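You operate a simulated robot arm through the tools that you are given. There is no shell and no other tool. Be economical: measure what you need, move in short steps, check, and stop when the job is done.

Carry out the task below with a simulated two-armed robot. There is one attempt and no reset: what you move stays moved.

JOB
Prove panel C: test its lamps, then stop the running belt by its e-stop button.
Fine: press TEST first; START on panel C; button in, out again, RESET; leave the belt standing, flap shut.

The check looks at the end state, three seconds after you hand in, the way a careful person would. Anything else that was tipped, shoved, dropped, spilled or broken makes it a failure.

ROBOT AND FRAMES
Two 7-joint arms with three-finger grippers on one trunk, on a base that drives. Base frame: it is fixed to the floor where the robot stands at the start and does not move with it; the origin is under the middle of the robot, x ahead of it, y to its left, z up. Lengths are in mm, angles in rad, forces in N, time in s.
The left shoulder is at the start at [70, 146, 1038], the right one opposite. With the tool pointing down near the work surface each hand reaches from about 100 to 660 mm from the robot's upright axis, wherever it stands, measured 20 degrees to its own side. Places, roughly: belt end stop button [3900, -2300, 700]; bottle [1500, -250, 1000]; panel a hold button [-1600, 1700, 800]; panel a jog button [-1500, 1600, 700]; panel a lamp button [-1700, 1700, 800]; panel a pulse button [-1800, 1800, 800]; panel a start button [-1600, 1600, 700]; panel a stop button [-1500, 1600, 800]; panel a wind button [-1700, 1700, 800]; panel a wind by knob [-1700, 1700, 700]; panel b hold button [-800, 1000, 800]; panel b lamp button [-800, 1100, 800]; panel b pulse button [-900, 1200, 800]; panel b stop button [-600, 1000, 700]; panel b wind button [-900, 1100, 800]; panel b wind by knob [-800, 1100, 700]. Payload 2.2 kg a hand.
Tool frame (each hand has its own): the origin (TCP) lies between the finger pads and is the grasp point; the fingertips stand 28 mm ahead of it; z points along the fingers, y is the line along which they close. Largest opening 102 mm; the body of the gripper starts 71 mm behind the TCP.
Orientation is told as [roll, pitch, yaw] about the base's x, y, z axes, in that order, counted from this pose: with the fingers straight down and closing along the base's y, the tool's x points along the base's -x, its y along +y and its z along -z.

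CONTROLS
- The arms move only by the tool servo_tool. It takes "left_motion", "right_motion" or both (then of equal length, played together; a hand with none holds still); each is one flat list of numbers, 7 for each row, row after row: the turn, a rotation vector about the base's x, y, z in units of 5 degrees (1.0 is 5 degrees), then the shift along the base's x, y, z in units of 20 mm (1.0 is 20 mm), then the opening, from 0 (shut) to 1 (fully open). In form: [wx, wy, wz, tx, ty, tz, claw, wx, wy, wz, tx, ty, tz, claw, ...]. A call has 1 to 20 rows; each row shifts and turns the commanded pose from where the row before left it. A call with a number of a shift or a turn outside -1 to 1 is refused whole. A row lasts 0.2 s, in which the tool goes at most 50 mm and 0.15 rad; a call with a longer step from one row to the next is refused whole, and so is a gripper value outside its range. Where a pose cannot be reached the arm comes as near as it can. A force on the tool above 60 N (or 10 N above the force at the start of the call, whichever is more), or a blocked arm, ends the call early, and 0.2 s more pass. Each finger halts on what it meets, pressing with about 22 N; the grip force reading is that of the motor and also rises with nothing between the fingers. The clock runs only during rows and for 0.2 s after the last one: add rows that do not move to give the fingers time. The reply holds the time, the measured pose of the TCP, the force on the tool along the base axes, the opening and the grip force, in the units named above and with some noise, with the torque about the TCP (base axes, N m) and any sound that the robot's microphone picked up.
- Cameras (640 x 400 px; columns grow to the right, rows downward): "scene" is now at [126.7, 32.8, 1268.6]; the picture's right is [0.30, -0.95, 0.00], its down [-0.65, -0.21, -0.73] and it looks along [0.70, 0.22, -0.68] (base axes); focal length 253 px, centre (320, 200). "left" rides on the left gripper at [72, 38, -86] in its tool frame; the picture's right is [-0.47, 0.89, 0.00], its down [-0.60, -0.32, -0.73] and it looks along [-0.65, -0.34, 0.68] (tool axes); focal length 256 px, centre (320, 200). "right" rides on the right gripper at [69, 44, -86] in its tool frame; the picture's right is [-0.53, 0.85, 0.00], its down [-0.58, -0.36, -0.73] and it looks along [-0.62, -0.39, 0.68] (tool axes); focal length 256 px, centre (320, 200). There is no depth. A picture from a camera that has moved, and an enlarged one, comes with that camera's place and axes in the base frame and with its lens. The place of the scene camera against the robot may be out by one fixed shift of up to 25 mm in any direction.
- grab_frame(camera): a new picture of that camera. No time passes.
- lift_body(by): slides the trunk up (or, below 0, down) by that many mm; the arms and the scene camera ride with it, the base frame stays. It gives what a move gives, with no picture.
- drive_base(legs): drives the robot by 1 to 6 legs, each [ahead, left, turn to the left] in mm, mm and rad, along the robot's own axes; the way and the turn of a leg run together, so that a leg with both is an arc; at most 1500 mm and 3.142 rad a leg. The arms and the cameras ride along, it lands a little off, and it stops where it bumps. It gives what a move gives.
- turn_head(pan, tilt): turns the head with the scene camera to pan (to the left, within 1.501 rad either way) and tilt (down, from -0.506 to 1.204), counted from straight ahead of the robot. It gives what a move gives.
- zoom(camera, box): a new picture of the part [left, top, right, bottom] of that camera's present view, enlarged. No time passes.
- finish_job(): hands the job in; it is judged then, once.

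Work in short steps. Places have to be worked out from the pictures, the camera data and where the tool is seen: move nearer, look again, correct. Check each grasp and each placing, and mend what went wrong. You have 120 turns and 88 pictures in all, those below and enlarged ones among them. Open the grippers and draw the arms clear of the work before you hand the job in, unless the task says otherwise; then end with one line.

The tools are called as a command line: name --argument value ..., lists and objects as JSON in quotes. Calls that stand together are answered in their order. servo_tool: Moves the arms, as the interface text tells. Its arguments: {"type":"object","properties":{"left_motion":{"type":"array","items":{"type":"number"}},"right_motion":{"type":"array","items":{"type":"number"}}},"required":[]} The other tools are called the same way: lift_body (by) slides the trunk up or down; drive_base (legs) drives the base; turn_head (pan, tilt) turns the head that bears the scene camera; grab_frame (camera) takes a picture; zoom (camera, box) takes an enlarged picture of a part of a camera's view; finish_job () hands the job in.

At the start:

```text
t: 0.0
left_eef_pos: [504.3, 270.9, 989.5]
left_orientation: [-0.002, 0.003, 0.003]
left_contact_force: [0.1, 0.0, -0.3]
left_ft_torque: [-0.03, 0.01, -0.01]
left_grip_width: 102.1
left_grasp_force: 0.0
right_eef_pos: [519.2, -165.6, 1013.1]
right_orientation: [0.0, 0.001, 0.0]
right_contact_force: [0.3, 1.3, -0.2]
right_ft_torque: [-0.02, 0.03, -0.01]
right_grip_width: 102.1
right_grasp_force: 0.0
trunk travel left (down, up): [-575.0, 365.0]
robot x, y, heading: [-1.9, -1.8, -0.001]
head pan, tilt: [0.307, 0.747]
```

scene: 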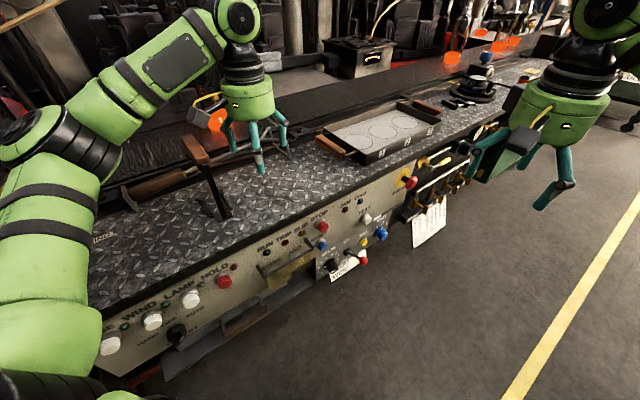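
right: 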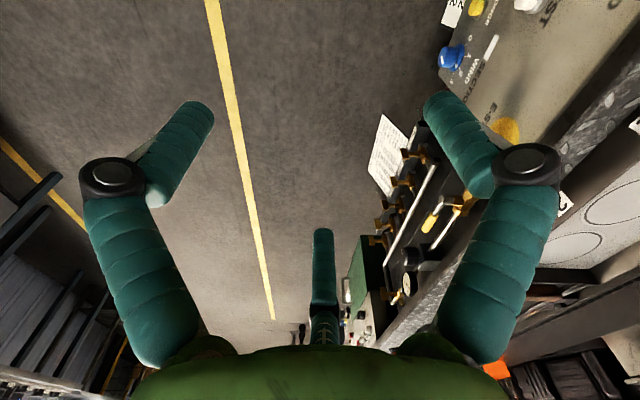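
left: 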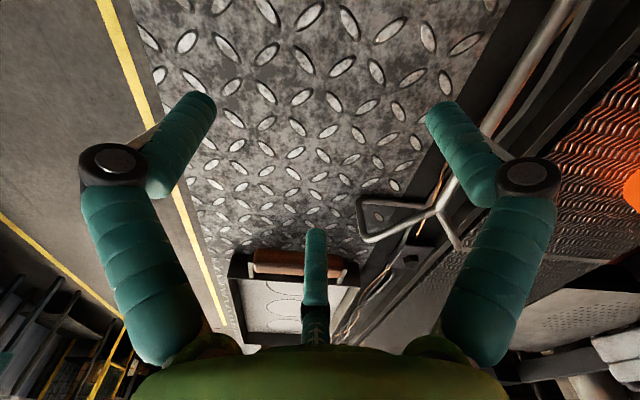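

The scene shows two panels on the bench edge; I zoom in to read labels.

zoom --camera "scene" --box '[90, 240, 290, 365]'

zoom --camera "scene" --box '[240, 160, 448, 290]'

```text
3.20 times, centred on (190, 302) of scene
camera zoom: at [126.7, 32.8, 1268.6], right [0.3, -0.95, 0.0], down [-0.65, -0.21, -0.73], along [0.7, 0.22, -0.68], focal length 810 px, centre (736, -128)
```

zoom: 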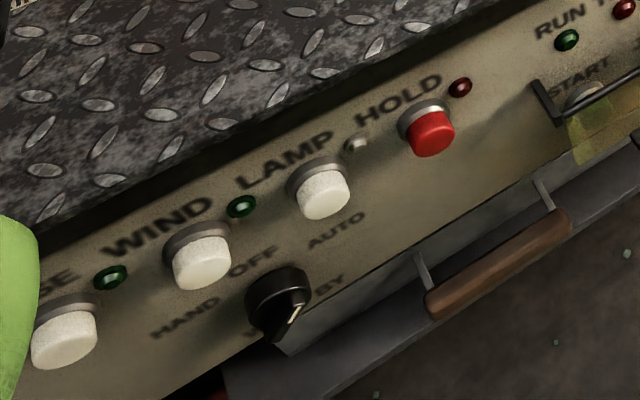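

```text
3.08 times, centred on (344, 225) of scene
camera zoom: at [126.7, 32.8, 1268.6], right [0.3, -0.95, 0.0], down [-0.65, -0.21, -0.73], along [0.7, 0.22, -0.68], focal length 779 px, centre (246, 123)
```

zoom: 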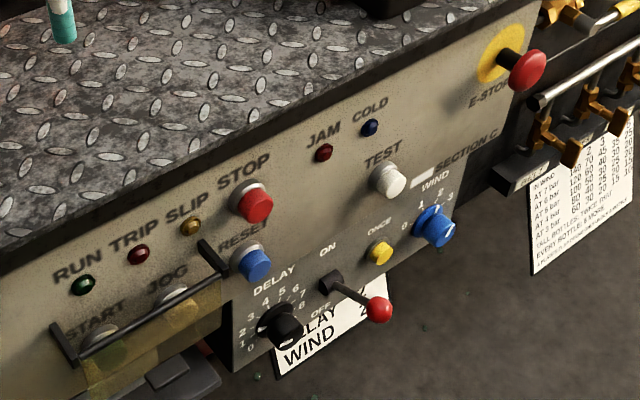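

Section C panel (RUN/TRIP/SLIP, STOP, RESET, START under a flap, TEST, E-STOP) lies ahead-left. I look at the aisle to the right and the panel before moving the base.

turn_head --pan -1.4 --tilt 0.6

grab_frame --camera "scene"

turn_head --pan 1.3 --tilt 0.7

grab_frame --camera "scene"

```text
t: 1.7
left_eef_pos: [504.6, 270.2, 989.6]
left_orientation: [-0.001, 0.002, 0.003]
left_contact_force: [0.2, 0.4, -0.6]
left_ft_torque: [0.01, 0.0, -0.02]
left_grip_width: 101.9
left_grasp_force: 0.2
right_eef_pos: [519.1, -164.3, 1013.7]
right_orientation: [-0.001, 0.001, -0.001]
right_contact_force: [0.3, -0.2, 0.2]
right_ft_torque: [-0.01, -0.03, -0.05]
right_grip_width: 102.0
right_grasp_force: 0.1
trunk travel left (down, up): [-575.0, 365.0]
robot x, y, heading: [0.8, 2.0, 0.004]
head pan, tilt: [-1.4, 0.6]
```

```text
82 pictures are left
camera scene: at [62.7, -79.4, 1281.3], right [-0.99, -0.17, 0.0], down [-0.1, 0.56, -0.83], along [0.14, -0.81, -0.56], focal length 253 px, centre (320, 200)
```

scene: 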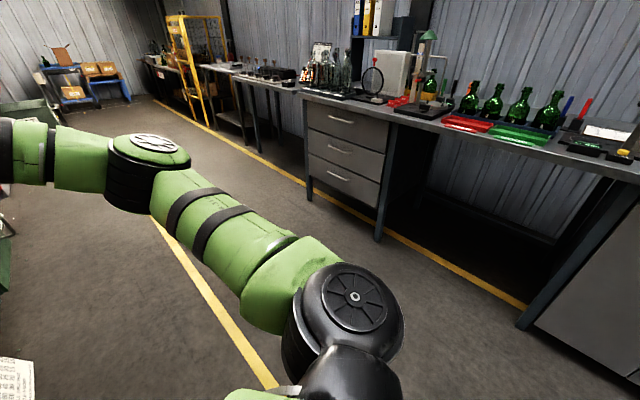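

```text
t: 4.1
left_eef_pos: [504.3, 270.2, 988.8]
left_orientation: [-0.003, 0.001, 0.002]
left_contact_force: [-0.5, -0.2, 0.5]
left_ft_torque: [-0.01, 0.0, 0.0]
left_grip_width: 101.8
left_grasp_force: 0.1
right_eef_pos: [519.5, -165.0, 1014.6]
right_orientation: [-0.001, 0.0, -0.002]
right_contact_force: [-0.3, -0.6, -0.1]
right_ft_torque: [0.01, -0.01, 0.02]
right_grip_width: 102.2
right_grasp_force: 0.1
trunk travel left (down, up): [-575.0, 365.0]
robot x, y, heading: [-0.6, -1.1, -0.0]
head pan, tilt: [1.3, 0.7]
```

```text
81 pictures are left
camera scene: at [70.4, 89.5, 1272.7], right [0.96, -0.27, 0.0], down [-0.17, -0.62, -0.76], along [0.2, 0.74, -0.64], focal length 253 px, centre (320, 200)
```

scene: 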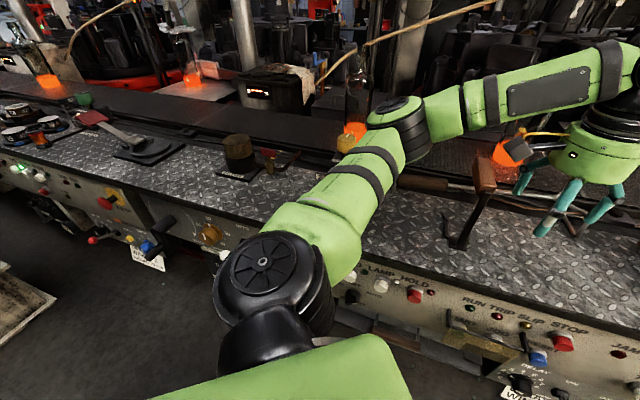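

The aisle behind is clear. I back away from the panel along its normal, then turn left to face it.

drive_base --legs '[[-150, -200, 0], [0, 0, 0.9]]'

turn_head --pan 0 --tilt 0.6

grab_frame --camera "scene"

```text
t: 8.3
left_eef_pos: [-47.0, 360.3, 989.6]
left_orientation: [-0.003, 0.002, 0.901]
left_contact_force: [-1.1, 0.2, 0.1]
left_ft_torque: [0.02, -0.01, 0.0]
left_grip_width: 101.9
left_grasp_force: 0.2
right_eef_pos: [303.9, 101.9, 1013.7]
right_orientation: [-0.002, -0.001, 0.897]
right_contact_force: [-0.7, -0.3, -0.2]
right_ft_torque: [-0.01, 0.0, 0.04]
right_grip_width: 102.0
right_grasp_force: 0.1
trunk travel left (down, up): [-575.0, 365.0]
robot x, y, heading: [-153.1, -202.5, 0.902]
head pan, tilt: [1.3, 0.7]
```

```text
t: 9.8
left_eef_pos: [-46.8, 361.8, 990.0]
left_orientation: [-0.002, 0.002, 0.9]
left_contact_force: [0.1, -0.2, 0.2]
left_ft_torque: [-0.02, -0.02, 0.0]
left_grip_width: 102.1
left_grasp_force: 0.1
right_eef_pos: [303.0, 100.8, 1013.5]
right_orientation: [0.0, 0.0, 0.898]
right_contact_force: [1.1, -0.2, -0.4]
right_ft_torque: [-0.04, 0.01, 0.0]
right_grip_width: 101.7
right_grasp_force: 0.0
trunk travel left (down, up): [-575.0, 365.0]
robot x, y, heading: [-148.3, -200.8, 0.894]
head pan, tilt: [0.0, 0.6]
```

```text
80 pictures are left
camera scene: at [-66.2, -85.7, 1281.3], right [0.78, -0.62, 0.0], down [-0.35, -0.44, -0.83], along [0.51, 0.65, -0.56], focal length 253 px, centre (320, 200)
```

scene: 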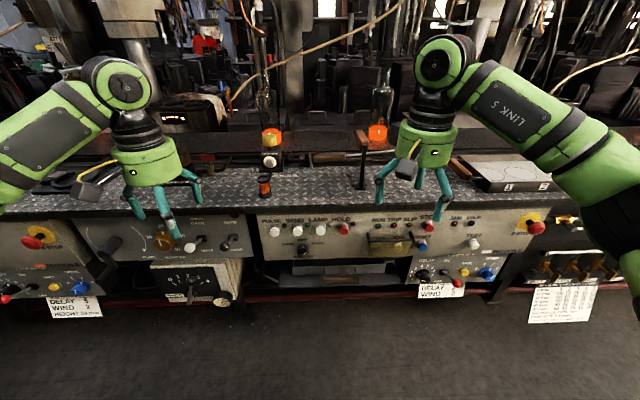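

The panel is now seen nearly square on. I zoom in on it.

zoom --camera "scene" --box '[350, 190, 560, 320]'

zoom --camera "scene" --box '[360, 200, 450, 256]'

```text
3.05 times, centred on (455, 255) of scene
camera zoom: at [-66.2, -85.7, 1281.3], right [0.78, -0.62, 0.0], down [-0.35, -0.44, -0.83], along [0.51, 0.65, -0.56], focal length 771 px, centre (-91, 32)
```

zoom: 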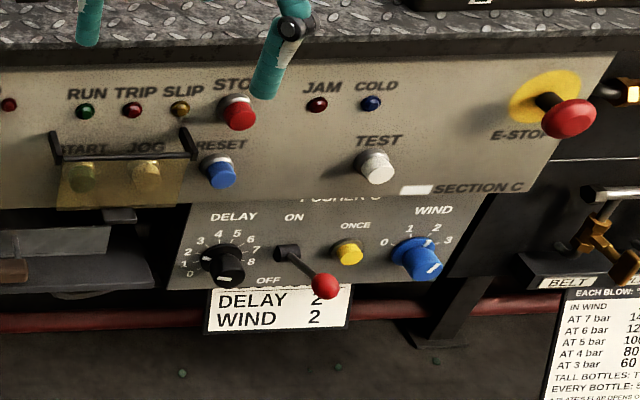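

```text
7.11 times, centred on (405, 228) of scene
camera zoom: at [-66.2, -85.7, 1281.3], right [0.78, -0.62, 0.0], down [-0.35, -0.44, -0.83], along [0.51, 0.65, -0.56], focal length 1800 px, centre (-284, 1)
```

zoom: 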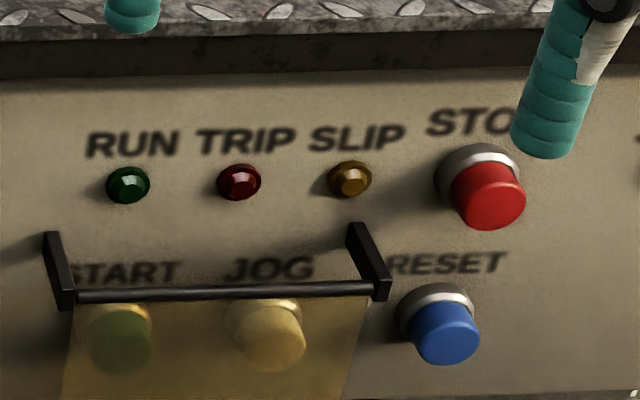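

The panel normal is at heading ≈0.945. I align to it and shift about 330 mm to the right so panel C's buttons are centred in front of me.

drive_base --legs '[[0, 0, 0.05], [-20, -330, 0]]'

grab_frame --camera "scene"

```text
t: 12.4
left_eef_pos: [181.3, 156.5, 988.6]
left_orientation: [-0.002, 0.003, 0.949]
left_contact_force: [-0.7, 0.2, -0.2]
left_ft_torque: [-0.01, 0.01, 0.01]
left_grip_width: 102.1
left_grasp_force: 0.0
right_eef_pos: [545.2, -85.7, 1012.2]
right_orientation: [-0.002, 0.0, 0.946]
right_contact_force: [-0.1, 0.5, 0.5]
right_ft_torque: [0.02, 0.04, -0.02]
right_grip_width: 102.1
right_grasp_force: 0.1
trunk travel left (down, up): [-575.0, 365.0]
robot x, y, heading: [106.9, -413.0, 0.946]
head pan, tilt: [0.0, 0.6]
```

```text
77 pictures are left
camera scene: at [185.8, -291.0, 1281.3], right [0.81, -0.58, 0.0], down [-0.33, -0.46, -0.83], along [0.48, 0.67, -0.56], focal length 253 px, centre (320, 200)
```

scene: 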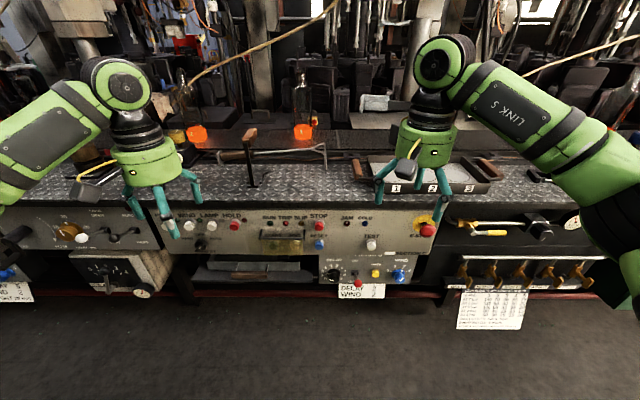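

Triangulating two views puts TEST at about (622, 61, 756) and the E-STOP cap at (739, −29, 819). I turn the right hand horizontal toward the panel with fingers shut, well short of it.

servo_tool --right_motion '[0.81, -0.586, 0, -0.117, -0.05, -0.311, 0, 0.81, -0.586, 0, -0.117, -0.05, -0.311, 0, 0.81, -0.586, 0, -0.117, -0.05, -0.311, 0, 0.81, -0.586, 0, -0.117, -0.05, -0.311, 0, 0.81, -0.586, 0, -0.117, -0.05, -0.311, 0, 0.81, -0.586, 0, -0.117, -0.05, -0.311, 0, 0.81, -0.586, 0, -0.117, -0.05, -0.311, 0, 0.81, -0.586, 0, -0.117, -0.05, -0.311, 0, 0.81, -0.586, 0, -0.117, -0.05, -0.311, 0, 0.81, -0.586, 0, -0.117, -0.05, -0.311, 0, 0.81, -0.586, 0, -0.117, -0.05, -0.311, 0, 0.81, -0.586, 0, -0.117, -0.05, -0.311, 0, 0.81, -0.586, 0, -0.117, -0.05, -0.311, 0, 0.81, -0.586, 0, -0.117, -0.05, -0.311, 0, 0.81, -0.586, 0, -0.117, -0.05, -0.311, 0, 0.81, -0.586, 0, -0.117, -0.05, -0.311, 0, 0.81, -0.586, 0, -0.117, -0.05, -0.311, 0, 0.81, -0.586, 0, -0.117, -0.05, -0.311, 0]'

grab_frame --camera "scene"

grab_frame --camera "right"

```text
t: 16.2
left_eef_pos: [182.7, 155.6, 990.0]
left_orientation: [-0.002, 0.001, 0.95]
left_contact_force: [-0.2, -0.3, 0.5]
left_ft_torque: [-0.01, -0.02, -0.05]
left_grip_width: 102.1
left_grasp_force: 0.1
right_eef_pos: [514.0, -98.3, 929.6]
right_orientation: [-0.009, -1.177, 0.953]
right_contact_force: [0.2, -0.1, 1.2]
right_ft_torque: [0.0, -0.02, 0.0]
right_grip_width: 2.3
right_grasp_force: 22.3
right hand out of reach, approached as far as the arm can: row 14, 15, 16, 17, 18
trunk travel left (down, up): [-575.0, 365.0]
robot x, y, heading: [102.7, -415.6, 0.949]
head pan, tilt: [0.0, 0.6]
```

```text
76 pictures are left
camera scene: at [185.9, -291.1, 1281.3], right [0.81, -0.58, 0.0], down [-0.33, -0.46, -0.83], along [0.48, 0.67, -0.56], focal length 253 px, centre (320, 200)
```

scene: 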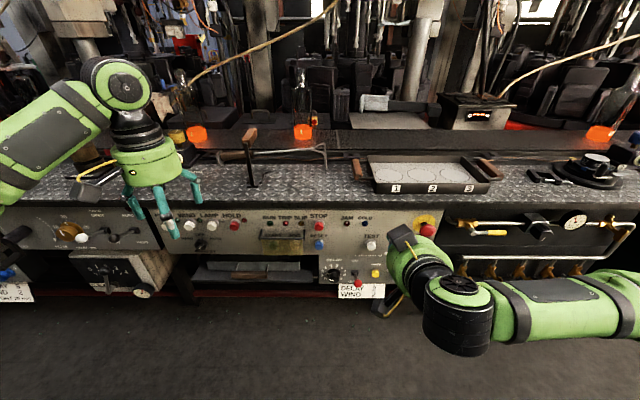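

```text
75 pictures are left
camera right: at [416.6, -158.3, 899.0], right [-0.57, 0.66, 0.49], down [0.03, -0.58, 0.81], along [0.82, 0.47, 0.31], focal length 256 px, centre (320, 200)
```

right: 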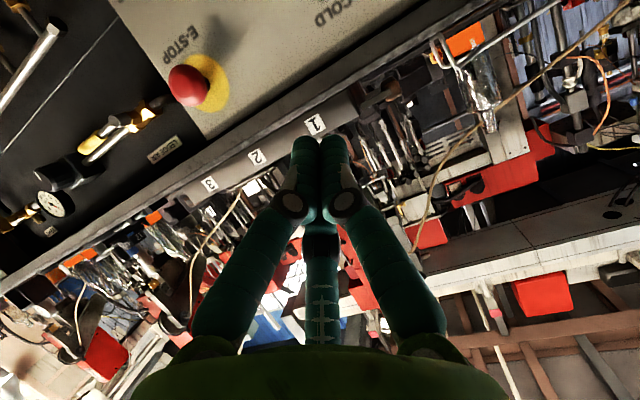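

The wrist ran out of range at that height. I back up a little and lower the trunk so the arm sits more level with the panel.

drive_base --legs '[[-80, 0, 0]]'

lift_body --by -170

servo_tool --right_motion '[0.81, -0.586, 0, 0.29, 0.4, 0, 0, 0.81, -0.586, 0, 0.29, 0.4, 0, 0, 0.81, -0.586, 0, 0.29, 0.4, 0, 0, 0.81, -0.586, 0, 0.29, 0.4, 0, 0, 0.405, -0.29, 0, 0.29, 0.4, 0, 0]'

grab_frame --camera "scene"

grab_frame --camera "right"

```text
t: 17.2
left_eef_pos: [134.7, 92.2, 991.0]
left_orientation: [-0.002, 0.002, 0.95]
left_contact_force: [0.5, 0.3, 0.2]
left_ft_torque: [0.03, 0.02, 0.0]
left_grip_width: 102.0
left_grasp_force: 0.0
right_eef_pos: [467.8, -162.6, 930.7]
right_orientation: [-0.009, -1.179, 0.953]
right_contact_force: [0.5, 0.0, 0.3]
right_ft_torque: [-0.01, -0.03, 0.01]
right_grip_width: 2.1
right_grasp_force: 22.0
trunk travel left (down, up): [-575.0, 365.0]
robot x, y, heading: [61.3, -479.4, 0.949]
head pan, tilt: [0.0, 0.6]
```

```text
t: 19.1
left_eef_pos: [135.2, 90.7, 820.4]
left_orientation: [-0.002, 0.001, 0.949]
left_contact_force: [0.1, 0.0, 0.5]
left_ft_torque: [-0.01, 0.0, -0.04]
left_grip_width: 102.2
left_grasp_force: 0.0
right_eef_pos: [466.9, -162.1, 760.3]
right_orientation: [-0.009, -1.178, 0.955]
right_contact_force: [-0.3, 0.1, 0.1]
right_ft_torque: [-0.03, 0.01, -0.04]
right_grip_width: 2.2
right_grasp_force: 21.8
trunk travel left (down, up): [-405.0, 535.0]
robot x, y, heading: [60.2, -473.9, 0.945]
head pan, tilt: [0.0, 0.6]
```

```text
t: 20.3
left_eef_pos: [136.1, 91.3, 818.9]
left_orientation: [-0.002, 0.002, 0.948]
left_contact_force: [0.6, -0.1, -0.4]
left_ft_torque: [0.03, -0.01, 0.03]
left_grip_width: 102.0
left_grasp_force: 0.1
right_eef_pos: [441.2, -101.5, 786.8]
right_orientation: [-0.995, -1.567, 1.933]
right_contact_force: [0.0, 0.1, -0.4]
right_ft_torque: [-0.01, 0.0, -0.01]
right_grip_width: 2.2
right_grasp_force: 21.7
right hand out of reach, approached as far as the arm can: row 1, 2, 3, 4, 5
trunk travel left (down, up): [-405.0, 535.0]
robot x, y, heading: [60.6, -475.0, 0.95]
head pan, tilt: [0.0, 0.6]
```

```text
74 pictures are left
camera scene: at [139.4, -355.7, 1111.3], right [0.81, -0.58, 0.0], down [-0.33, -0.46, -0.82], along [0.48, 0.67, -0.57], focal length 253 px, centre (320, 200)
```

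scene: 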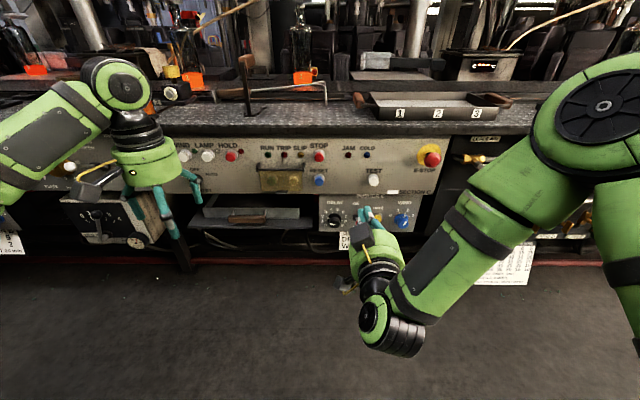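

```text
73 pictures are left
camera right: at [355.3, -145.2, 718.3], right [-0.68, 0.5, 0.53], down [-0.14, -0.8, 0.58], along [0.72, 0.32, 0.62], focal length 256 px, centre (320, 200)
```

right: 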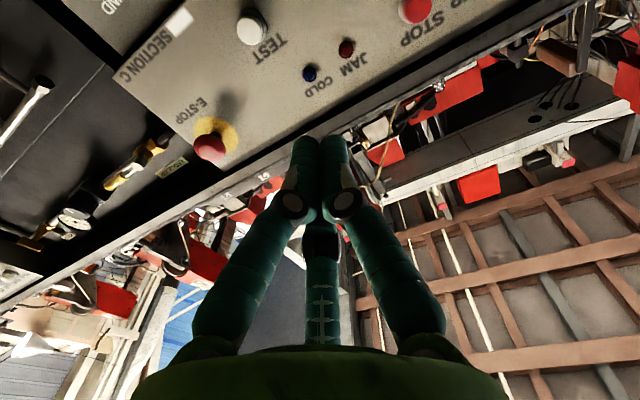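

The hand is now horizontal, tip at forward 554/lat 91/z 787. Both cameras put TEST at about lateral 150, z 748, forward ≈763. I approach to ~90 mm short.

servo_tool --right_motion '[0, 0, 0, 0.59, 0.315, -0.195, 0, 0, 0, 0, 0.59, 0.315, -0.195, 0, 0, 0, 0, 0.59, 0.315, -0.195, 0, 0, 0, 0, 0.59, 0.315, -0.195, 0, 0, 0, 0, 0.59, 0.315, -0.195, 0, 0, 0, 0, 0.59, 0.315, -0.195, 0, 0, 0, 0, 0.59, 0.315, -0.195, 0, 0, 0, 0, 0.59, 0.315, -0.195, 0, 0, 0, 0, 0.59, 0.315, -0.195, 0, 0, 0, 0, 0.59, 0.315, -0.195, 0]'

grab_frame --camera "scene"

grab_frame --camera "right"

```text
t: 22.5
left_eef_pos: [134.4, 91.5, 818.8]
left_orientation: [-0.003, 0.002, 0.949]
left_contact_force: [0.3, 1.2, -0.2]
left_ft_torque: [0.01, 0.0, 0.05]
left_grip_width: 102.0
left_grasp_force: 0.0
right_eef_pos: [477.9, -9.3, 792.3]
right_orientation: [-0.624, -1.565, 1.563]
right_contact_force: [0.1, 0.4, 0.0]
right_ft_torque: [0.04, 0.07, 0.0]
right_grip_width: 2.1
right_grasp_force: 21.7
right hand out of reach, approached as far as the arm can: row 1, 2, 3, 4, 5, 6, 7, 8, 9, 10
trunk travel left (down, up): [-405.0, 535.0]
robot x, y, heading: [61.5, -474.7, 0.951]
head pan, tilt: [0.0, 0.6]
```

```text
72 pictures are left
camera scene: at [139.4, -355.7, 1111.3], right [0.81, -0.58, 0.0], down [-0.33, -0.46, -0.82], along [0.48, 0.67, -0.57], focal length 253 px, centre (320, 200)
```

scene: 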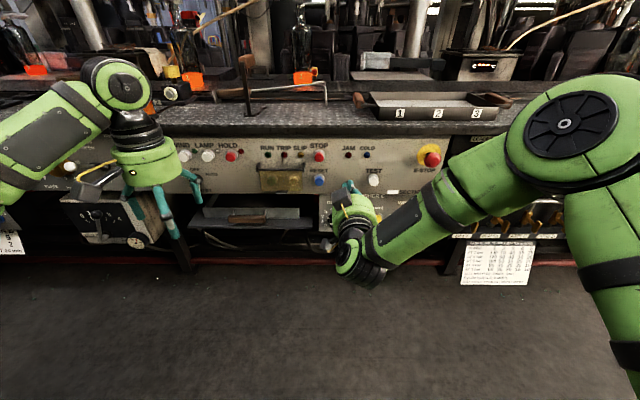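

```text
71 pictures are left
camera right: at [390.5, -53.7, 723.7], right [-0.68, 0.5, 0.53], down [-0.14, -0.8, 0.58], along [0.72, 0.32, 0.62], focal length 256 px, centre (320, 200)
```

right: 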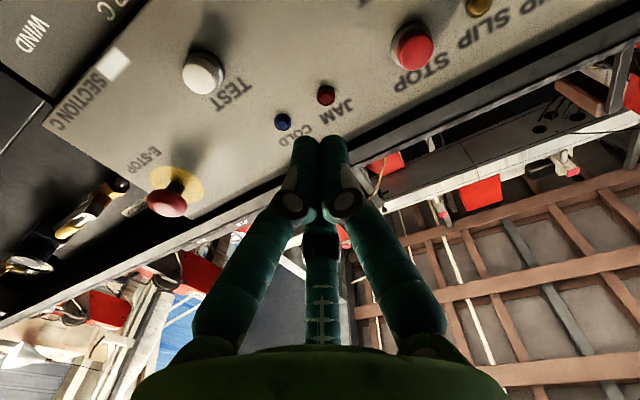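

The wrist limits a fully horizontal tool. I tilt the hand 30° back (fingers 30° below horizontal), which should be well within reach.

servo_tool --right_motion '[-0.81, 0.586, 0, 0, 0, 0, 0, -0.81, 0.586, 0, 0, 0, 0, 0, -0.81, 0.586, 0, 0, 0, 0, 0, -0.81, 0.586, 0, 0, 0, 0, 0, -0.81, 0.586, 0, 0, 0, 0, 0, -0.81, 0.586, 0, 0, 0, 0, 0, 0, 0, 0, 0, 0, 0, 0]'

```text
t: 24.1
left_eef_pos: [134.7, 91.5, 819.9]
left_orientation: [-0.001, 0.002, 0.949]
left_contact_force: [0.8, -0.1, -0.3]
left_ft_torque: [-0.01, 0.0, 0.01]
left_grip_width: 102.0
left_grasp_force: 0.1
right_eef_pos: [476.4, -9.7, 792.6]
right_orientation: [-0.008, -1.047, 0.951]
right_contact_force: [-0.3, -0.4, -0.8]
right_ft_torque: [0.03, 0.0, 0.01]
right_grip_width: 2.2
right_grasp_force: 22.2
trunk travel left (down, up): [-405.0, 535.0]
robot x, y, heading: [60.9, -476.3, 0.949]
head pan, tilt: [0.0, 0.6]
```

No reach limit now. I move to lateral 150, tip z ≈752, about 55 mm short of TEST.

servo_tool --right_motion '[0, 0, 0, 0.86, 0, -0.217, 0, 0, 0, 0, 0.86, 0, -0.217, 0, 0, 0, 0, 0.86, 0, -0.217, 0, 0, 0, 0, 0.86, 0, -0.217, 0, 0, 0, 0, 0.86, 0, -0.217, 0, 0, 0, 0, 0.86, 0, -0.217, 0, 0, 0, 0, 0, 0, 0, 0]'

zoom --camera "scene" --box '[240, 130, 460, 268]'

grab_frame --camera "right"

```text
t: 25.7
left_eef_pos: [135.3, 90.1, 819.8]
left_orientation: [-0.003, 0.002, 0.949]
left_contact_force: [-0.3, -0.2, 0.6]
left_ft_torque: [0.01, 0.03, 0.01]
left_grip_width: 102.0
left_grasp_force: 0.1
right_eef_pos: [579.5, -9.8, 766.9]
right_orientation: [-0.007, -1.047, 0.95]
right_contact_force: [-0.1, -0.6, -0.9]
right_ft_torque: [-0.02, -0.03, 0.0]
right_grip_width: 2.4
right_grasp_force: 22.2
trunk travel left (down, up): [-405.0, 535.0]
robot x, y, heading: [63.8, -475.9, 0.943]
head pan, tilt: [0.0, 0.6]
```

```text
2.90 times, centred on (350, 199) of scene
camera zoom: at [139.1, -355.8, 1111.3], right [0.81, -0.58, 0.0], down [-0.33, -0.46, -0.83], along [0.48, 0.67, -0.56], focal length 734 px, centre (233, 203)
```

zoom: 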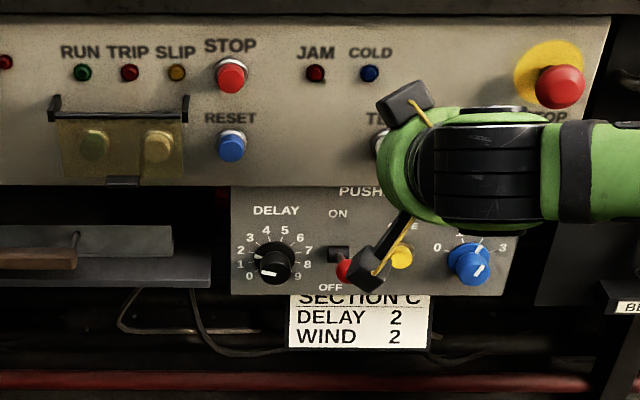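

```text
69 pictures are left
camera right: at [480.8, -72.7, 750.2], right [-0.53, 0.71, 0.46], down [0.09, -0.49, 0.87], along [0.84, 0.5, 0.2], focal length 256 px, centre (320, 200)
```

right: 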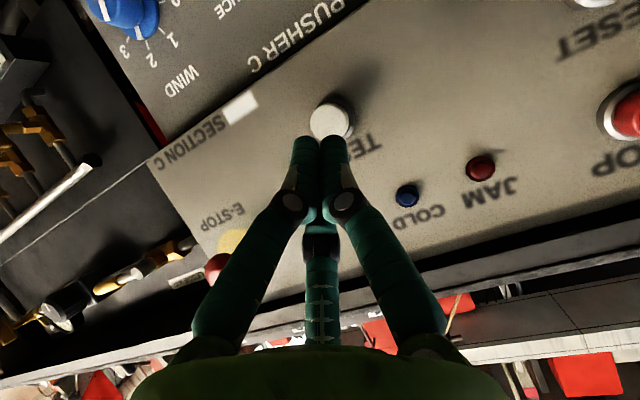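

TEST resolves to about lateral 150, z 741. I lower 16 mm so the tip's leading edge is centred, and edge forward.

servo_tool --right_motion '[0, 0, 0, 0, 0, -0.8, 0, 0, 0, 0, 0.365, 0.508, 0, 0, 0, 0, 0, 0.365, 0.508, 0, 0, 0, 0, 0, 0, 0, 0, 0]'

zoom --camera "right" --box '[220, 40, 420, 165]'

```text
t: 26.7
left_eef_pos: [134.8, 92.0, 819.9]
left_orientation: [-0.002, 0.002, 0.95]
left_contact_force: [-0.7, 1.0, 0.5]
left_ft_torque: [-0.01, 0.0, 0.0]
left_grip_width: 101.9
left_grasp_force: 0.0
right_eef_pos: [593.6, 10.7, 751.5]
right_orientation: [-0.006, -1.047, 0.95]
right_contact_force: [-1.0, 0.3, -0.4]
right_ft_torque: [-0.01, 0.05, 0.02]
right_grip_width: 2.2
right_grasp_force: 21.9
trunk travel left (down, up): [-405.0, 535.0]
robot x, y, heading: [61.4, -471.9, 0.947]
head pan, tilt: [0.0, 0.6]
```

```text
3.20 times, centred on (320, 102) of right
camera zoom: at [495.2, -52.4, 734.2], right [-0.53, 0.71, 0.46], down [0.09, -0.49, 0.87], along [0.84, 0.5, 0.19], focal length 819 px, centre (320, 512)
```

zoom: 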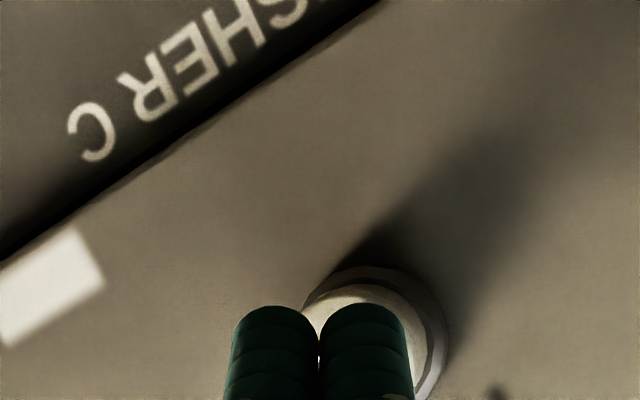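

Tip and button line up. I advance in 6 mm rows, watching the force.

servo_tool --right_motion '[0, 0, 0, 0.175, 0.244, 0, 0, 0, 0, 0, 0.175, 0.244, 0, 0, 0, 0, 0, 0.175, 0.244, 0, 0, 0, 0, 0, 0.175, 0.244, 0, 0, 0, 0, 0, 0.175, 0.244, 0, 0]'

zoom --camera "scene" --box '[240, 130, 460, 268]'

```text
t: 27.9
left_eef_pos: [131.9, 82.6, 827.1]
left_orientation: [0.0, -0.01, 0.945]
left_contact_force: [0.5, 1.2, -0.8]
left_ft_torque: [0.01, 0.0, 0.01]
left_grip_width: 102.3
left_grasp_force: 0.0
right_eef_pos: [602.9, 21.4, 753.3]
right_orientation: [-0.002, -1.039, 0.946]
right_contact_force: [-18.1, -30.5, -2.3]
right_ft_torque: [-0.2, -0.19, -0.62]
right_grip_width: 2.0
right_grasp_force: 22.3
trunk travel left (down, up): [-405.0, 535.0]
robot x, y, heading: [58.8, -477.3, 0.944]
head pan, tilt: [0.0, 0.6]
heard: click
stopped in row 5 (right hand): the force on the tool passed its limit at 63 N (the readings are from after the stop); the commanded pose is now the measured one
```

```text
2.90 times, centred on (350, 199) of scene
camera zoom: at [132.6, -367.8, 1113.1], right [0.81, -0.59, 0.0], down [-0.33, -0.45, -0.83], along [0.49, 0.67, -0.56], focal length 734 px, centre (233, 203)
```

zoom: 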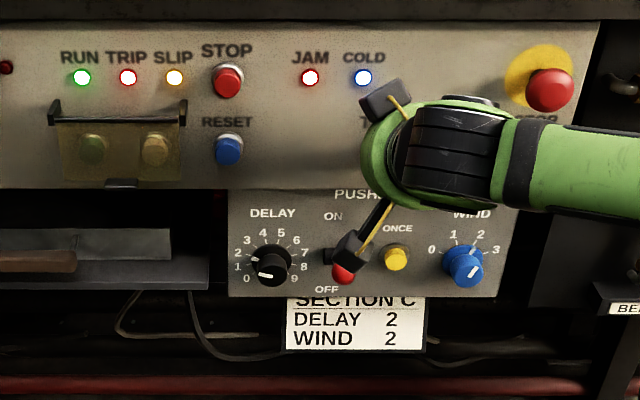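

All lamps (RUN, TRIP, SLIP, JAM, COLD) lit with a click: TEST works. I withdraw the hand.

servo_tool --right_motion '[0, 0, 0, 0, 0, 0, 0, 0, 0, 0, -0.58, -0.8, 0, 0, 0, 0, 0, -0.58, -0.8, 0, 0, 0, 0, 0, -0.58, -0.8, 0, 0, 0, 0, 0, -0.58, -0.8, 0, 0, 0, 0, 0, -0.58, -0.8, 0, 0, 0, 0, 0, 0, 0, 0, 0]'

zoom --camera "scene" --box '[130, 130, 350, 268]'

zoom --camera "scene" --box '[245, 140, 325, 190]'

```text
t: 29.5
left_eef_pos: [135.6, 89.8, 820.4]
left_orientation: [-0.001, 0.002, 0.95]
left_contact_force: [0.3, 0.4, -0.1]
left_ft_torque: [0.03, -0.02, 0.0]
left_grip_width: 101.8
left_grasp_force: 0.1
right_eef_pos: [550.2, -47.7, 746.0]
right_orientation: [-0.004, -1.033, 0.95]
right_contact_force: [0.4, -0.8, -0.5]
right_ft_torque: [0.0, -0.03, -0.02]
right_grip_width: 2.3
right_grasp_force: 21.9
trunk travel left (down, up): [-405.0, 535.0]
robot x, y, heading: [61.0, -473.4, 0.947]
head pan, tilt: [0.0, 0.6]
```

```text
2.90 times, centred on (240, 199) of scene
camera zoom: at [139.0, -356.6, 1111.3], right [0.81, -0.58, 0.0], down [-0.33, -0.46, -0.83], along [0.48, 0.67, -0.56], focal length 734 px, centre (552, 203)
```

zoom: 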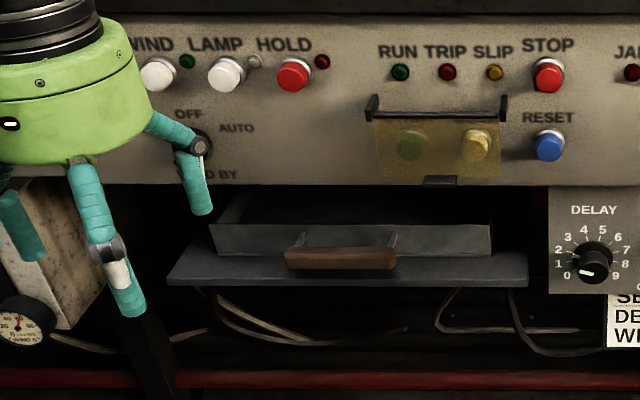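

```text
8.00 times, centred on (285, 165) of scene
camera zoom: at [139.0, -356.6, 1111.3], right [0.81, -0.58, 0.0], down [-0.33, -0.46, -0.83], along [0.48, 0.67, -0.56], focal length 2025 px, centre (600, 480)
```

zoom: 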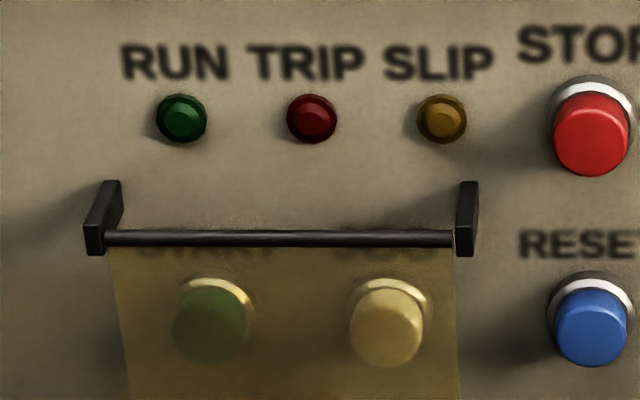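

TEST done, lamps off again. The flap hangs from a top bar with a lip at the bottom (~lateral −108, z≈726). I bring the left hand, tilted the same way, in front of it with fingers shut for a close look.

servo_tool --left_motion '[0.81, -0.586, 0, 0.667, -0.22, -0.25, 0, 0.81, -0.586, 0, 0.667, -0.22, -0.25, 0, 0.81, -0.586, 0, 0.667, -0.22, -0.25, 0, 0.81, -0.586, 0, 0.667, -0.22, -0.25, 0, 0.81, -0.586, 0, 0.667, -0.22, -0.25, 0, 0.81, -0.586, 0, 0.667, -0.22, -0.25, 0, 0.81, -0.586, 0, 0.667, -0.22, -0.25, 0, 0.81, -0.586, 0, 0.667, -0.22, -0.25, 0, 0.81, -0.586, 0, 0.667, -0.22, -0.25, 0, 0.81, -0.586, 0, 0.667, -0.22, -0.25, 0, 0.81, -0.586, 0, 0.667, -0.22, -0.25, 0, 0.81, -0.586, 0, 0.667, -0.22, -0.25, 0, 0, 0, 0, 0, 0, 0, 0]'

grab_frame --camera "left"

grab_frame --camera "scene"

```text
t: 32.3
left_eef_pos: [295.9, 38.2, 759.1]
left_orientation: [-0.008, -1.048, 0.953]
left_contact_force: [-1.0, 0.5, 0.4]
left_ft_torque: [0.02, -0.02, -0.01]
left_grip_width: 2.3
left_grasp_force: 22.2
right_eef_pos: [550.7, -50.0, 745.2]
right_orientation: [-0.004, -1.033, 0.949]
right_contact_force: [-0.2, -0.4, -0.7]
right_ft_torque: [0.01, 0.03, 0.0]
right_grip_width: 2.2
right_grasp_force: 22.1
trunk travel left (down, up): [-405.0, 535.0]
robot x, y, heading: [60.2, -478.3, 0.946]
head pan, tilt: [0.0, 0.6]
```

```text
64 pictures are left
camera left: at [198.9, -30.0, 738.5], right [-0.58, 0.71, 0.4], down [0.06, -0.45, 0.89], along [0.81, 0.54, 0.22], focal length 256 px, centre (320, 200)
```

left: 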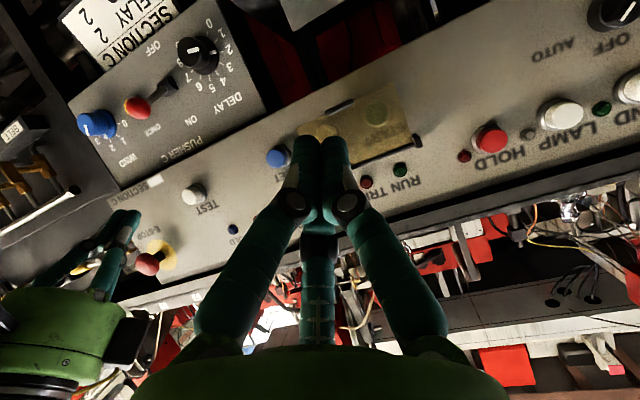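

```text
63 pictures are left
camera scene: at [138.9, -356.7, 1111.3], right [0.81, -0.58, 0.0], down [-0.33, -0.46, -0.83], along [0.48, 0.67, -0.56], focal length 253 px, centre (320, 200)
```

scene: 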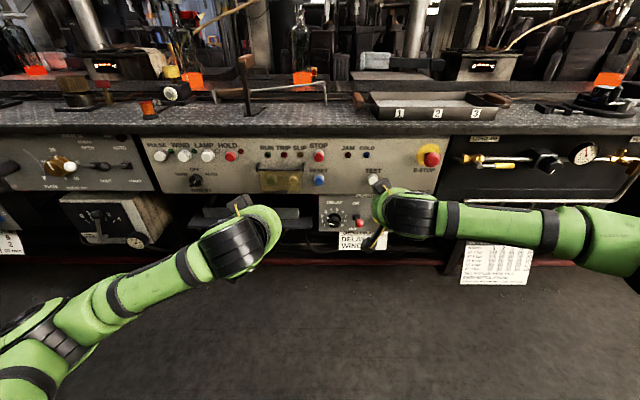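

I zoom the left camera on the flap for the lip and button positions.

zoom --camera "left" --box '[280, 60, 440, 160]'

```text
4.00 times, centred on (360, 110) of left
camera zoom: at [198.9, -30.0, 738.5], right [-0.58, 0.71, 0.4], down [0.06, -0.45, 0.89], along [0.81, 0.54, 0.22], focal length 1024 px, centre (160, 560)
```

zoom: 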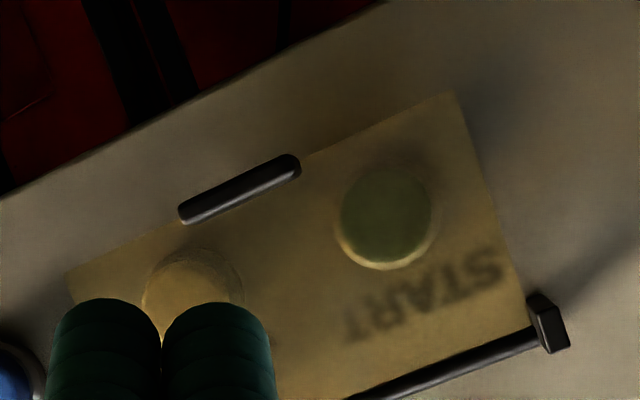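

The lip sits at about forward 722, lateral −105, z 719, ~32 mm wide. I plan to pinch it from both ends with the left hand and swing the flap up. Opening to ~65 mm and approaching.

servo_tool --left_motion '[0, 0, 0, 0.53, 0.697, -0.217, 0.62, 0, 0, 0, 0.53, 0.697, -0.217, 0.62, 0, 0, 0, 0.53, 0.697, -0.217, 0.62, 0, 0, 0, 0.53, 0.697, -0.217, 0.62, 0, 0, 0, 0.53, 0.697, -0.217, 0.62, 0, 0, 0, 0.53, 0.697, -0.217, 0.62, 0, 0, 0, 0, 0, 0, 0.62]'

grab_frame --camera "left"

zoom --camera "left" --box '[240, 40, 400, 140]'

```text
t: 33.9
left_eef_pos: [357.9, 121.9, 734.3]
left_orientation: [-0.007, -1.045, 0.953]
left_contact_force: [0.0, -0.4, -0.3]
left_ft_torque: [-0.01, 0.01, 0.0]
left_grip_width: 63.1
left_grasp_force: 0.2
right_eef_pos: [550.1, -49.0, 746.0]
right_orientation: [-0.006, -1.033, 0.95]
right_contact_force: [0.1, -0.1, -0.3]
right_ft_torque: [-0.02, -0.03, -0.01]
right_grip_width: 2.2
right_grasp_force: 22.1
trunk travel left (down, up): [-405.0, 535.0]
robot x, y, heading: [61.4, -476.5, 0.949]
head pan, tilt: [0.0, 0.6]
```

```text
61 pictures are left
camera left: at [261.2, 53.4, 713.1], right [-0.58, 0.71, 0.4], down [0.06, -0.45, 0.89], along [0.81, 0.54, 0.22], focal length 256 px, centre (320, 200)
```

left: 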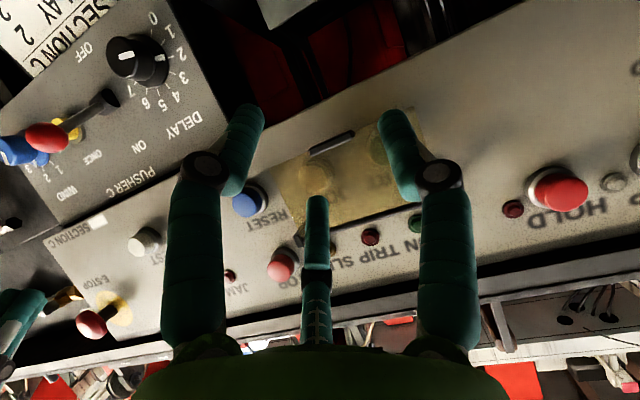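

```text
4.00 times, centred on (320, 90) of left
camera zoom: at [261.2, 53.4, 713.1], right [-0.58, 0.71, 0.4], down [0.06, -0.45, 0.89], along [0.81, 0.54, 0.22], focal length 1024 px, centre (320, 640)
```

zoom: 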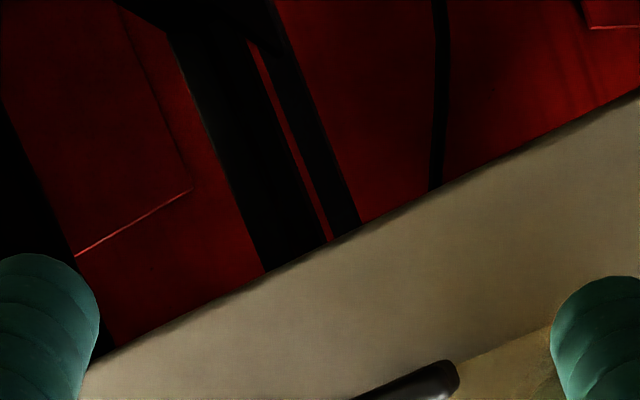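

The lip resolves consistently at z 720, lateral −104.5. I centre on it and advance ~35 mm slowly, watching force.

servo_tool --left_motion '[0, 0, 0, 0.284, 0.225, -0.25, 0.62, 0, 0, 0, 0.204, 0.285, 0, 0.62, 0, 0, 0, 0.204, 0.285, 0, 0.62, 0, 0, 0, 0.204, 0.285, 0, 0.62, 0, 0, 0, 0.204, 0.285, 0, 0.62, 0, 0, 0, 0, 0, 0, 0.62]'

zoom --camera "left" --box '[220, 60, 420, 185]'

zoom --camera "scene" --box '[200, 120, 360, 220]'

```text
t: 35.3
left_eef_pos: [380.4, 147.3, 729.9]
left_orientation: [-0.008, -1.047, 0.951]
left_contact_force: [-1.9, -6.2, 2.3]
left_ft_torque: [0.18, -0.09, -0.19]
left_grip_width: 66.2
left_grasp_force: 0.5
right_eef_pos: [550.6, -50.0, 745.7]
right_orientation: [-0.007, -1.035, 0.948]
right_contact_force: [-0.9, 0.3, -0.6]
right_ft_torque: [-0.01, -0.03, 0.0]
right_grip_width: 2.4
right_grasp_force: 21.8
trunk travel left (down, up): [-405.0, 535.0]
robot x, y, heading: [57.7, -475.6, 0.949]
head pan, tilt: [0.0, 0.6]
```

```text
3.20 times, centred on (320, 122) of left
camera zoom: at [284.2, 79.7, 709.7], right [-0.58, 0.71, 0.4], down [0.06, -0.45, 0.89], along [0.81, 0.54, 0.22], focal length 819 px, centre (320, 448)
```

zoom: 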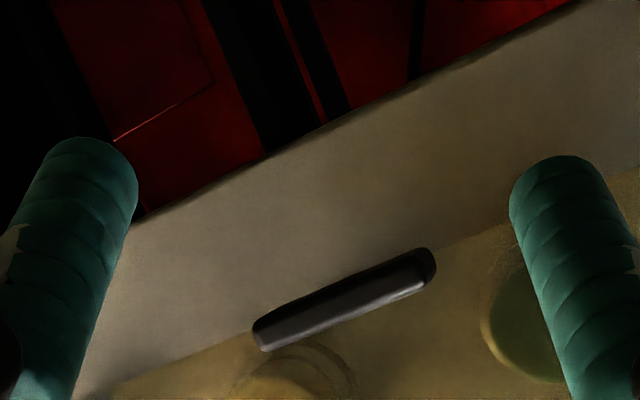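

```text
4.00 times, centred on (280, 170) of scene
camera zoom: at [138.6, -357.9, 1111.5], right [0.81, -0.58, 0.0], down [-0.33, -0.46, -0.83], along [0.48, 0.67, -0.56], focal length 1012 px, centre (480, 320)
```

zoom: 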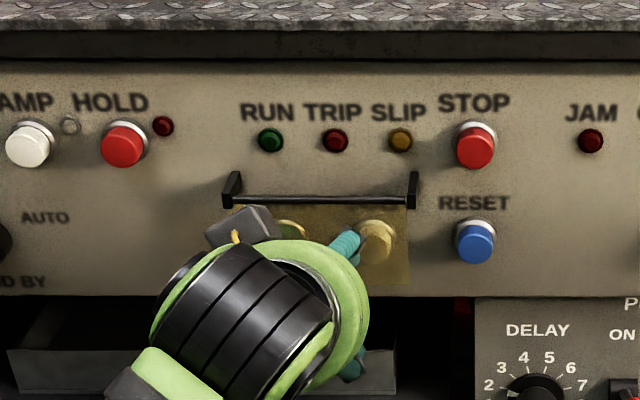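

The picture shows the fingers are actually rolled about 28° relative to the panel's horizontal (upper right, lower left), so a straight close would miss the lip. I back off 40 mm and roll the hand −28° about its axis to level the finger line.

servo_tool --left_motion '[0, 0, 0, -0.58, -0.81, 0, 0.62, 0, 0, 0, -0.58, -0.81, 0, 0.62, -0.47, -0.657, 0.467, 0, 0, 0, 0.62, -0.47, -0.657, 0.467, 0, 0, 0, 0.62, -0.47, -0.657, 0.467, 0, 0, 0, 0.62, -0.47, -0.657, 0.467, 0, 0, 0, 0.62, -0.47, -0.657, 0.467, 0, 0, 0, 0.62, -0.47, -0.657, 0.467, 0, 0, 0, 0.62, 0, 0, 0, 0, 0, 0, 0.62]'

grab_frame --camera "left"

zoom --camera "scene" --box '[200, 120, 360, 220]'

```text
t: 37.3
left_eef_pos: [358.6, 117.0, 728.0]
left_orientation: [-0.691, -0.869, 1.769]
left_contact_force: [-0.1, -0.6, -0.1]
left_ft_torque: [-0.03, -0.01, -0.02]
left_grip_width: 63.6
left_grasp_force: 0.1
right_eef_pos: [551.6, -49.1, 745.3]
right_orientation: [-0.007, -1.034, 0.951]
right_contact_force: [0.1, -0.4, 0.1]
right_ft_torque: [0.01, -0.01, 0.02]
right_grip_width: 2.3
right_grasp_force: 22.2
trunk travel left (down, up): [-405.0, 535.0]
robot x, y, heading: [62.8, -478.1, 0.946]
head pan, tilt: [0.0, 0.6]
```

```text
57 pictures are left
camera left: at [289.3, 21.6, 699.8], right [-0.81, 0.58, -0.01], down [-0.18, -0.23, 0.96], along [0.55, 0.78, 0.29], focal length 256 px, centre (320, 200)
```

left: 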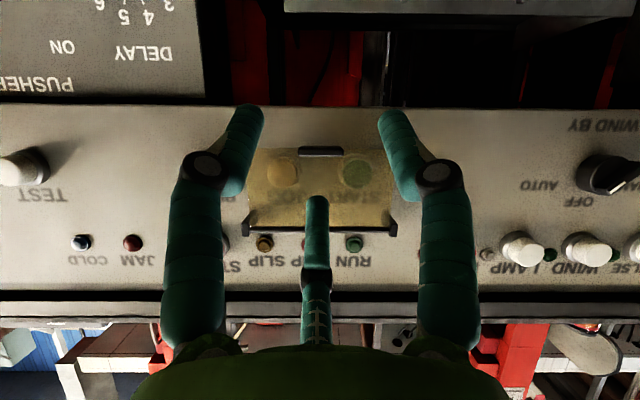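

```text
4.00 times, centred on (280, 170) of scene
camera zoom: at [139.0, -356.6, 1111.3], right [0.81, -0.58, 0.0], down [-0.33, -0.46, -0.83], along [0.48, 0.67, -0.56], focal length 1012 px, centre (480, 320)
```

zoom: 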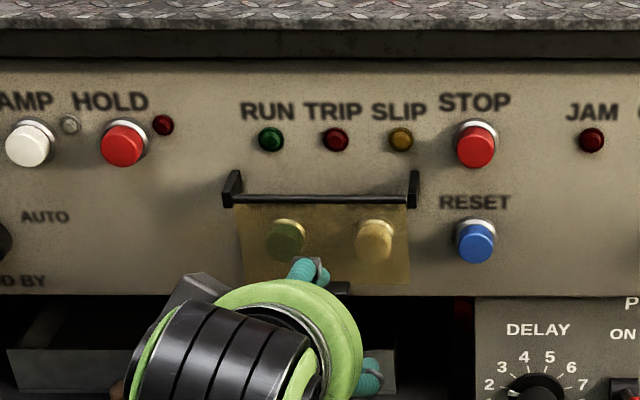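

Now the view is level: lip centred laterally. The pictured fingertips sit ~20 mm lower than the lip when open, so I narrow the opening, raise a bit, advance, and look again.

servo_tool --left_motion '[0, 0, 0, 0, 0, 0.5, 0.46, 0, 0, 0, 0.25, 0.35, 0, 0.46, 0, 0, 0, 0.25, 0.35, 0, 0.46, 0, 0, 0, 0.2, 0.28, 0, 0.46, 0, 0, 0, 0, 0, 0, 0.46]'

zoom --camera "left" --box '[220, 60, 420, 185]'

```text
t: 38.5
left_eef_pos: [371.8, 136.4, 738.4]
left_orientation: [-0.69, -0.867, 1.766]
left_contact_force: [-0.6, 0.1, -0.4]
left_ft_torque: [0.01, -0.02, -0.02]
left_grip_width: 46.9
left_grasp_force: 0.1
right_eef_pos: [551.5, -48.7, 745.1]
right_orientation: [-0.006, -1.034, 0.95]
right_contact_force: [-0.3, 0.2, 0.6]
right_ft_torque: [0.0, 0.02, 0.01]
right_grip_width: 2.2
right_grasp_force: 21.7
trunk travel left (down, up): [-405.0, 535.0]
robot x, y, heading: [58.9, -478.4, 0.944]
head pan, tilt: [0.0, 0.6]
```

```text
3.20 times, centred on (320, 122) of left
camera zoom: at [303.7, 41.4, 710.0], right [-0.81, 0.58, -0.01], down [-0.18, -0.23, 0.96], along [0.56, 0.78, 0.29], focal length 819 px, centre (320, 448)
```

zoom: 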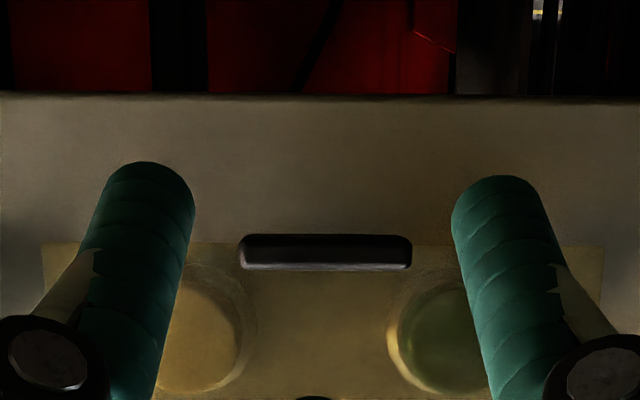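

Fingers now flank the lip at about the right height. I advance 16 mm and close gently.

servo_tool --left_motion '[0, 0, 0, 0.233, 0.325, 0, 0.46, 0, 0, 0, 0.233, 0.325, 0, 0.46, 0, 0, 0, 0, 0, 0, 0.2, 0, 0, 0, 0, 0, 0, 0.2, 0, 0, 0, 0, 0, 0, 0.2]'

zoom --camera "left" --box '[220, 60, 420, 185]'

```text
t: 39.7
left_eef_pos: [381.2, 148.6, 739.1]
left_orientation: [-0.691, -0.87, 1.766]
left_contact_force: [-2.0, -7.0, 2.0]
left_ft_torque: [-0.08, 0.01, 0.01]
left_grip_width: 19.5
left_grasp_force: 0.0
right_eef_pos: [550.1, -50.1, 746.7]
right_orientation: [-0.006, -1.034, 0.951]
right_contact_force: [1.0, -0.5, -1.3]
right_ft_torque: [0.01, 0.02, -0.05]
right_grip_width: 2.0
right_grasp_force: 21.9
trunk travel left (down, up): [-405.0, 535.0]
robot x, y, heading: [63.4, -475.7, 0.949]
head pan, tilt: [0.0, 0.6]
```

```text
3.20 times, centred on (320, 122) of left
camera zoom: at [313.1, 53.1, 710.9], right [-0.81, 0.58, -0.01], down [-0.18, -0.23, 0.96], along [0.56, 0.78, 0.29], focal length 819 px, centre (320, 448)
```

zoom: 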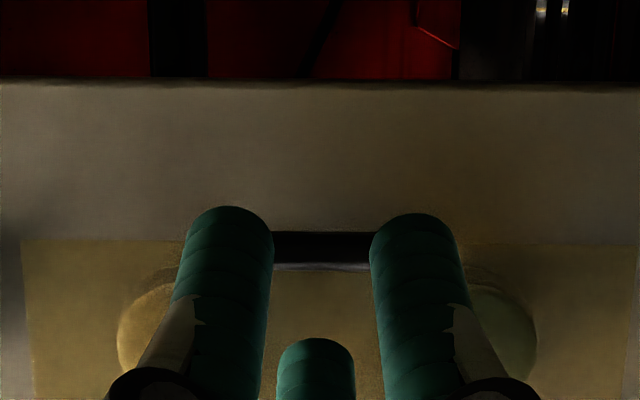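

The fingers closed past the lip without catching (19.5 mm), evidently just above it. I reopen, drop 9 mm and close again.

servo_tool --left_motion '[0, 0, 0, -0.116, -0.16, 0, 0.46, 0, 0, 0, 0, 0, 0, 0.46, 0, 0, 0, 0, 0, -0.45, 0.46, 0, 0, 0, 0.116, 0.16, 0, 0.46, 0, 0, 0, 0, 0, 0, 0.2, 0, 0, 0, 0, 0, 0, 0.2, 0, 0, 0, 0, 0, 0, 0.2]'

```text
t: 41.3
left_eef_pos: [380.6, 148.8, 728.9]
left_orientation: [-0.688, -0.867, 1.767]
left_contact_force: [-0.4, 0.2, -0.2]
left_ft_torque: [0.04, -0.02, 0.02]
left_grip_width: 20.4
left_grasp_force: 0.0
right_eef_pos: [551.3, -49.3, 744.9]
right_orientation: [-0.008, -1.033, 0.948]
right_contact_force: [0.4, 1.4, 0.5]
right_ft_torque: [0.01, -0.02, 0.0]
right_grip_width: 2.1
right_grasp_force: 21.7
trunk travel left (down, up): [-405.0, 535.0]
robot x, y, heading: [60.7, -475.9, 0.947]
head pan, tilt: [0.0, 0.6]
```

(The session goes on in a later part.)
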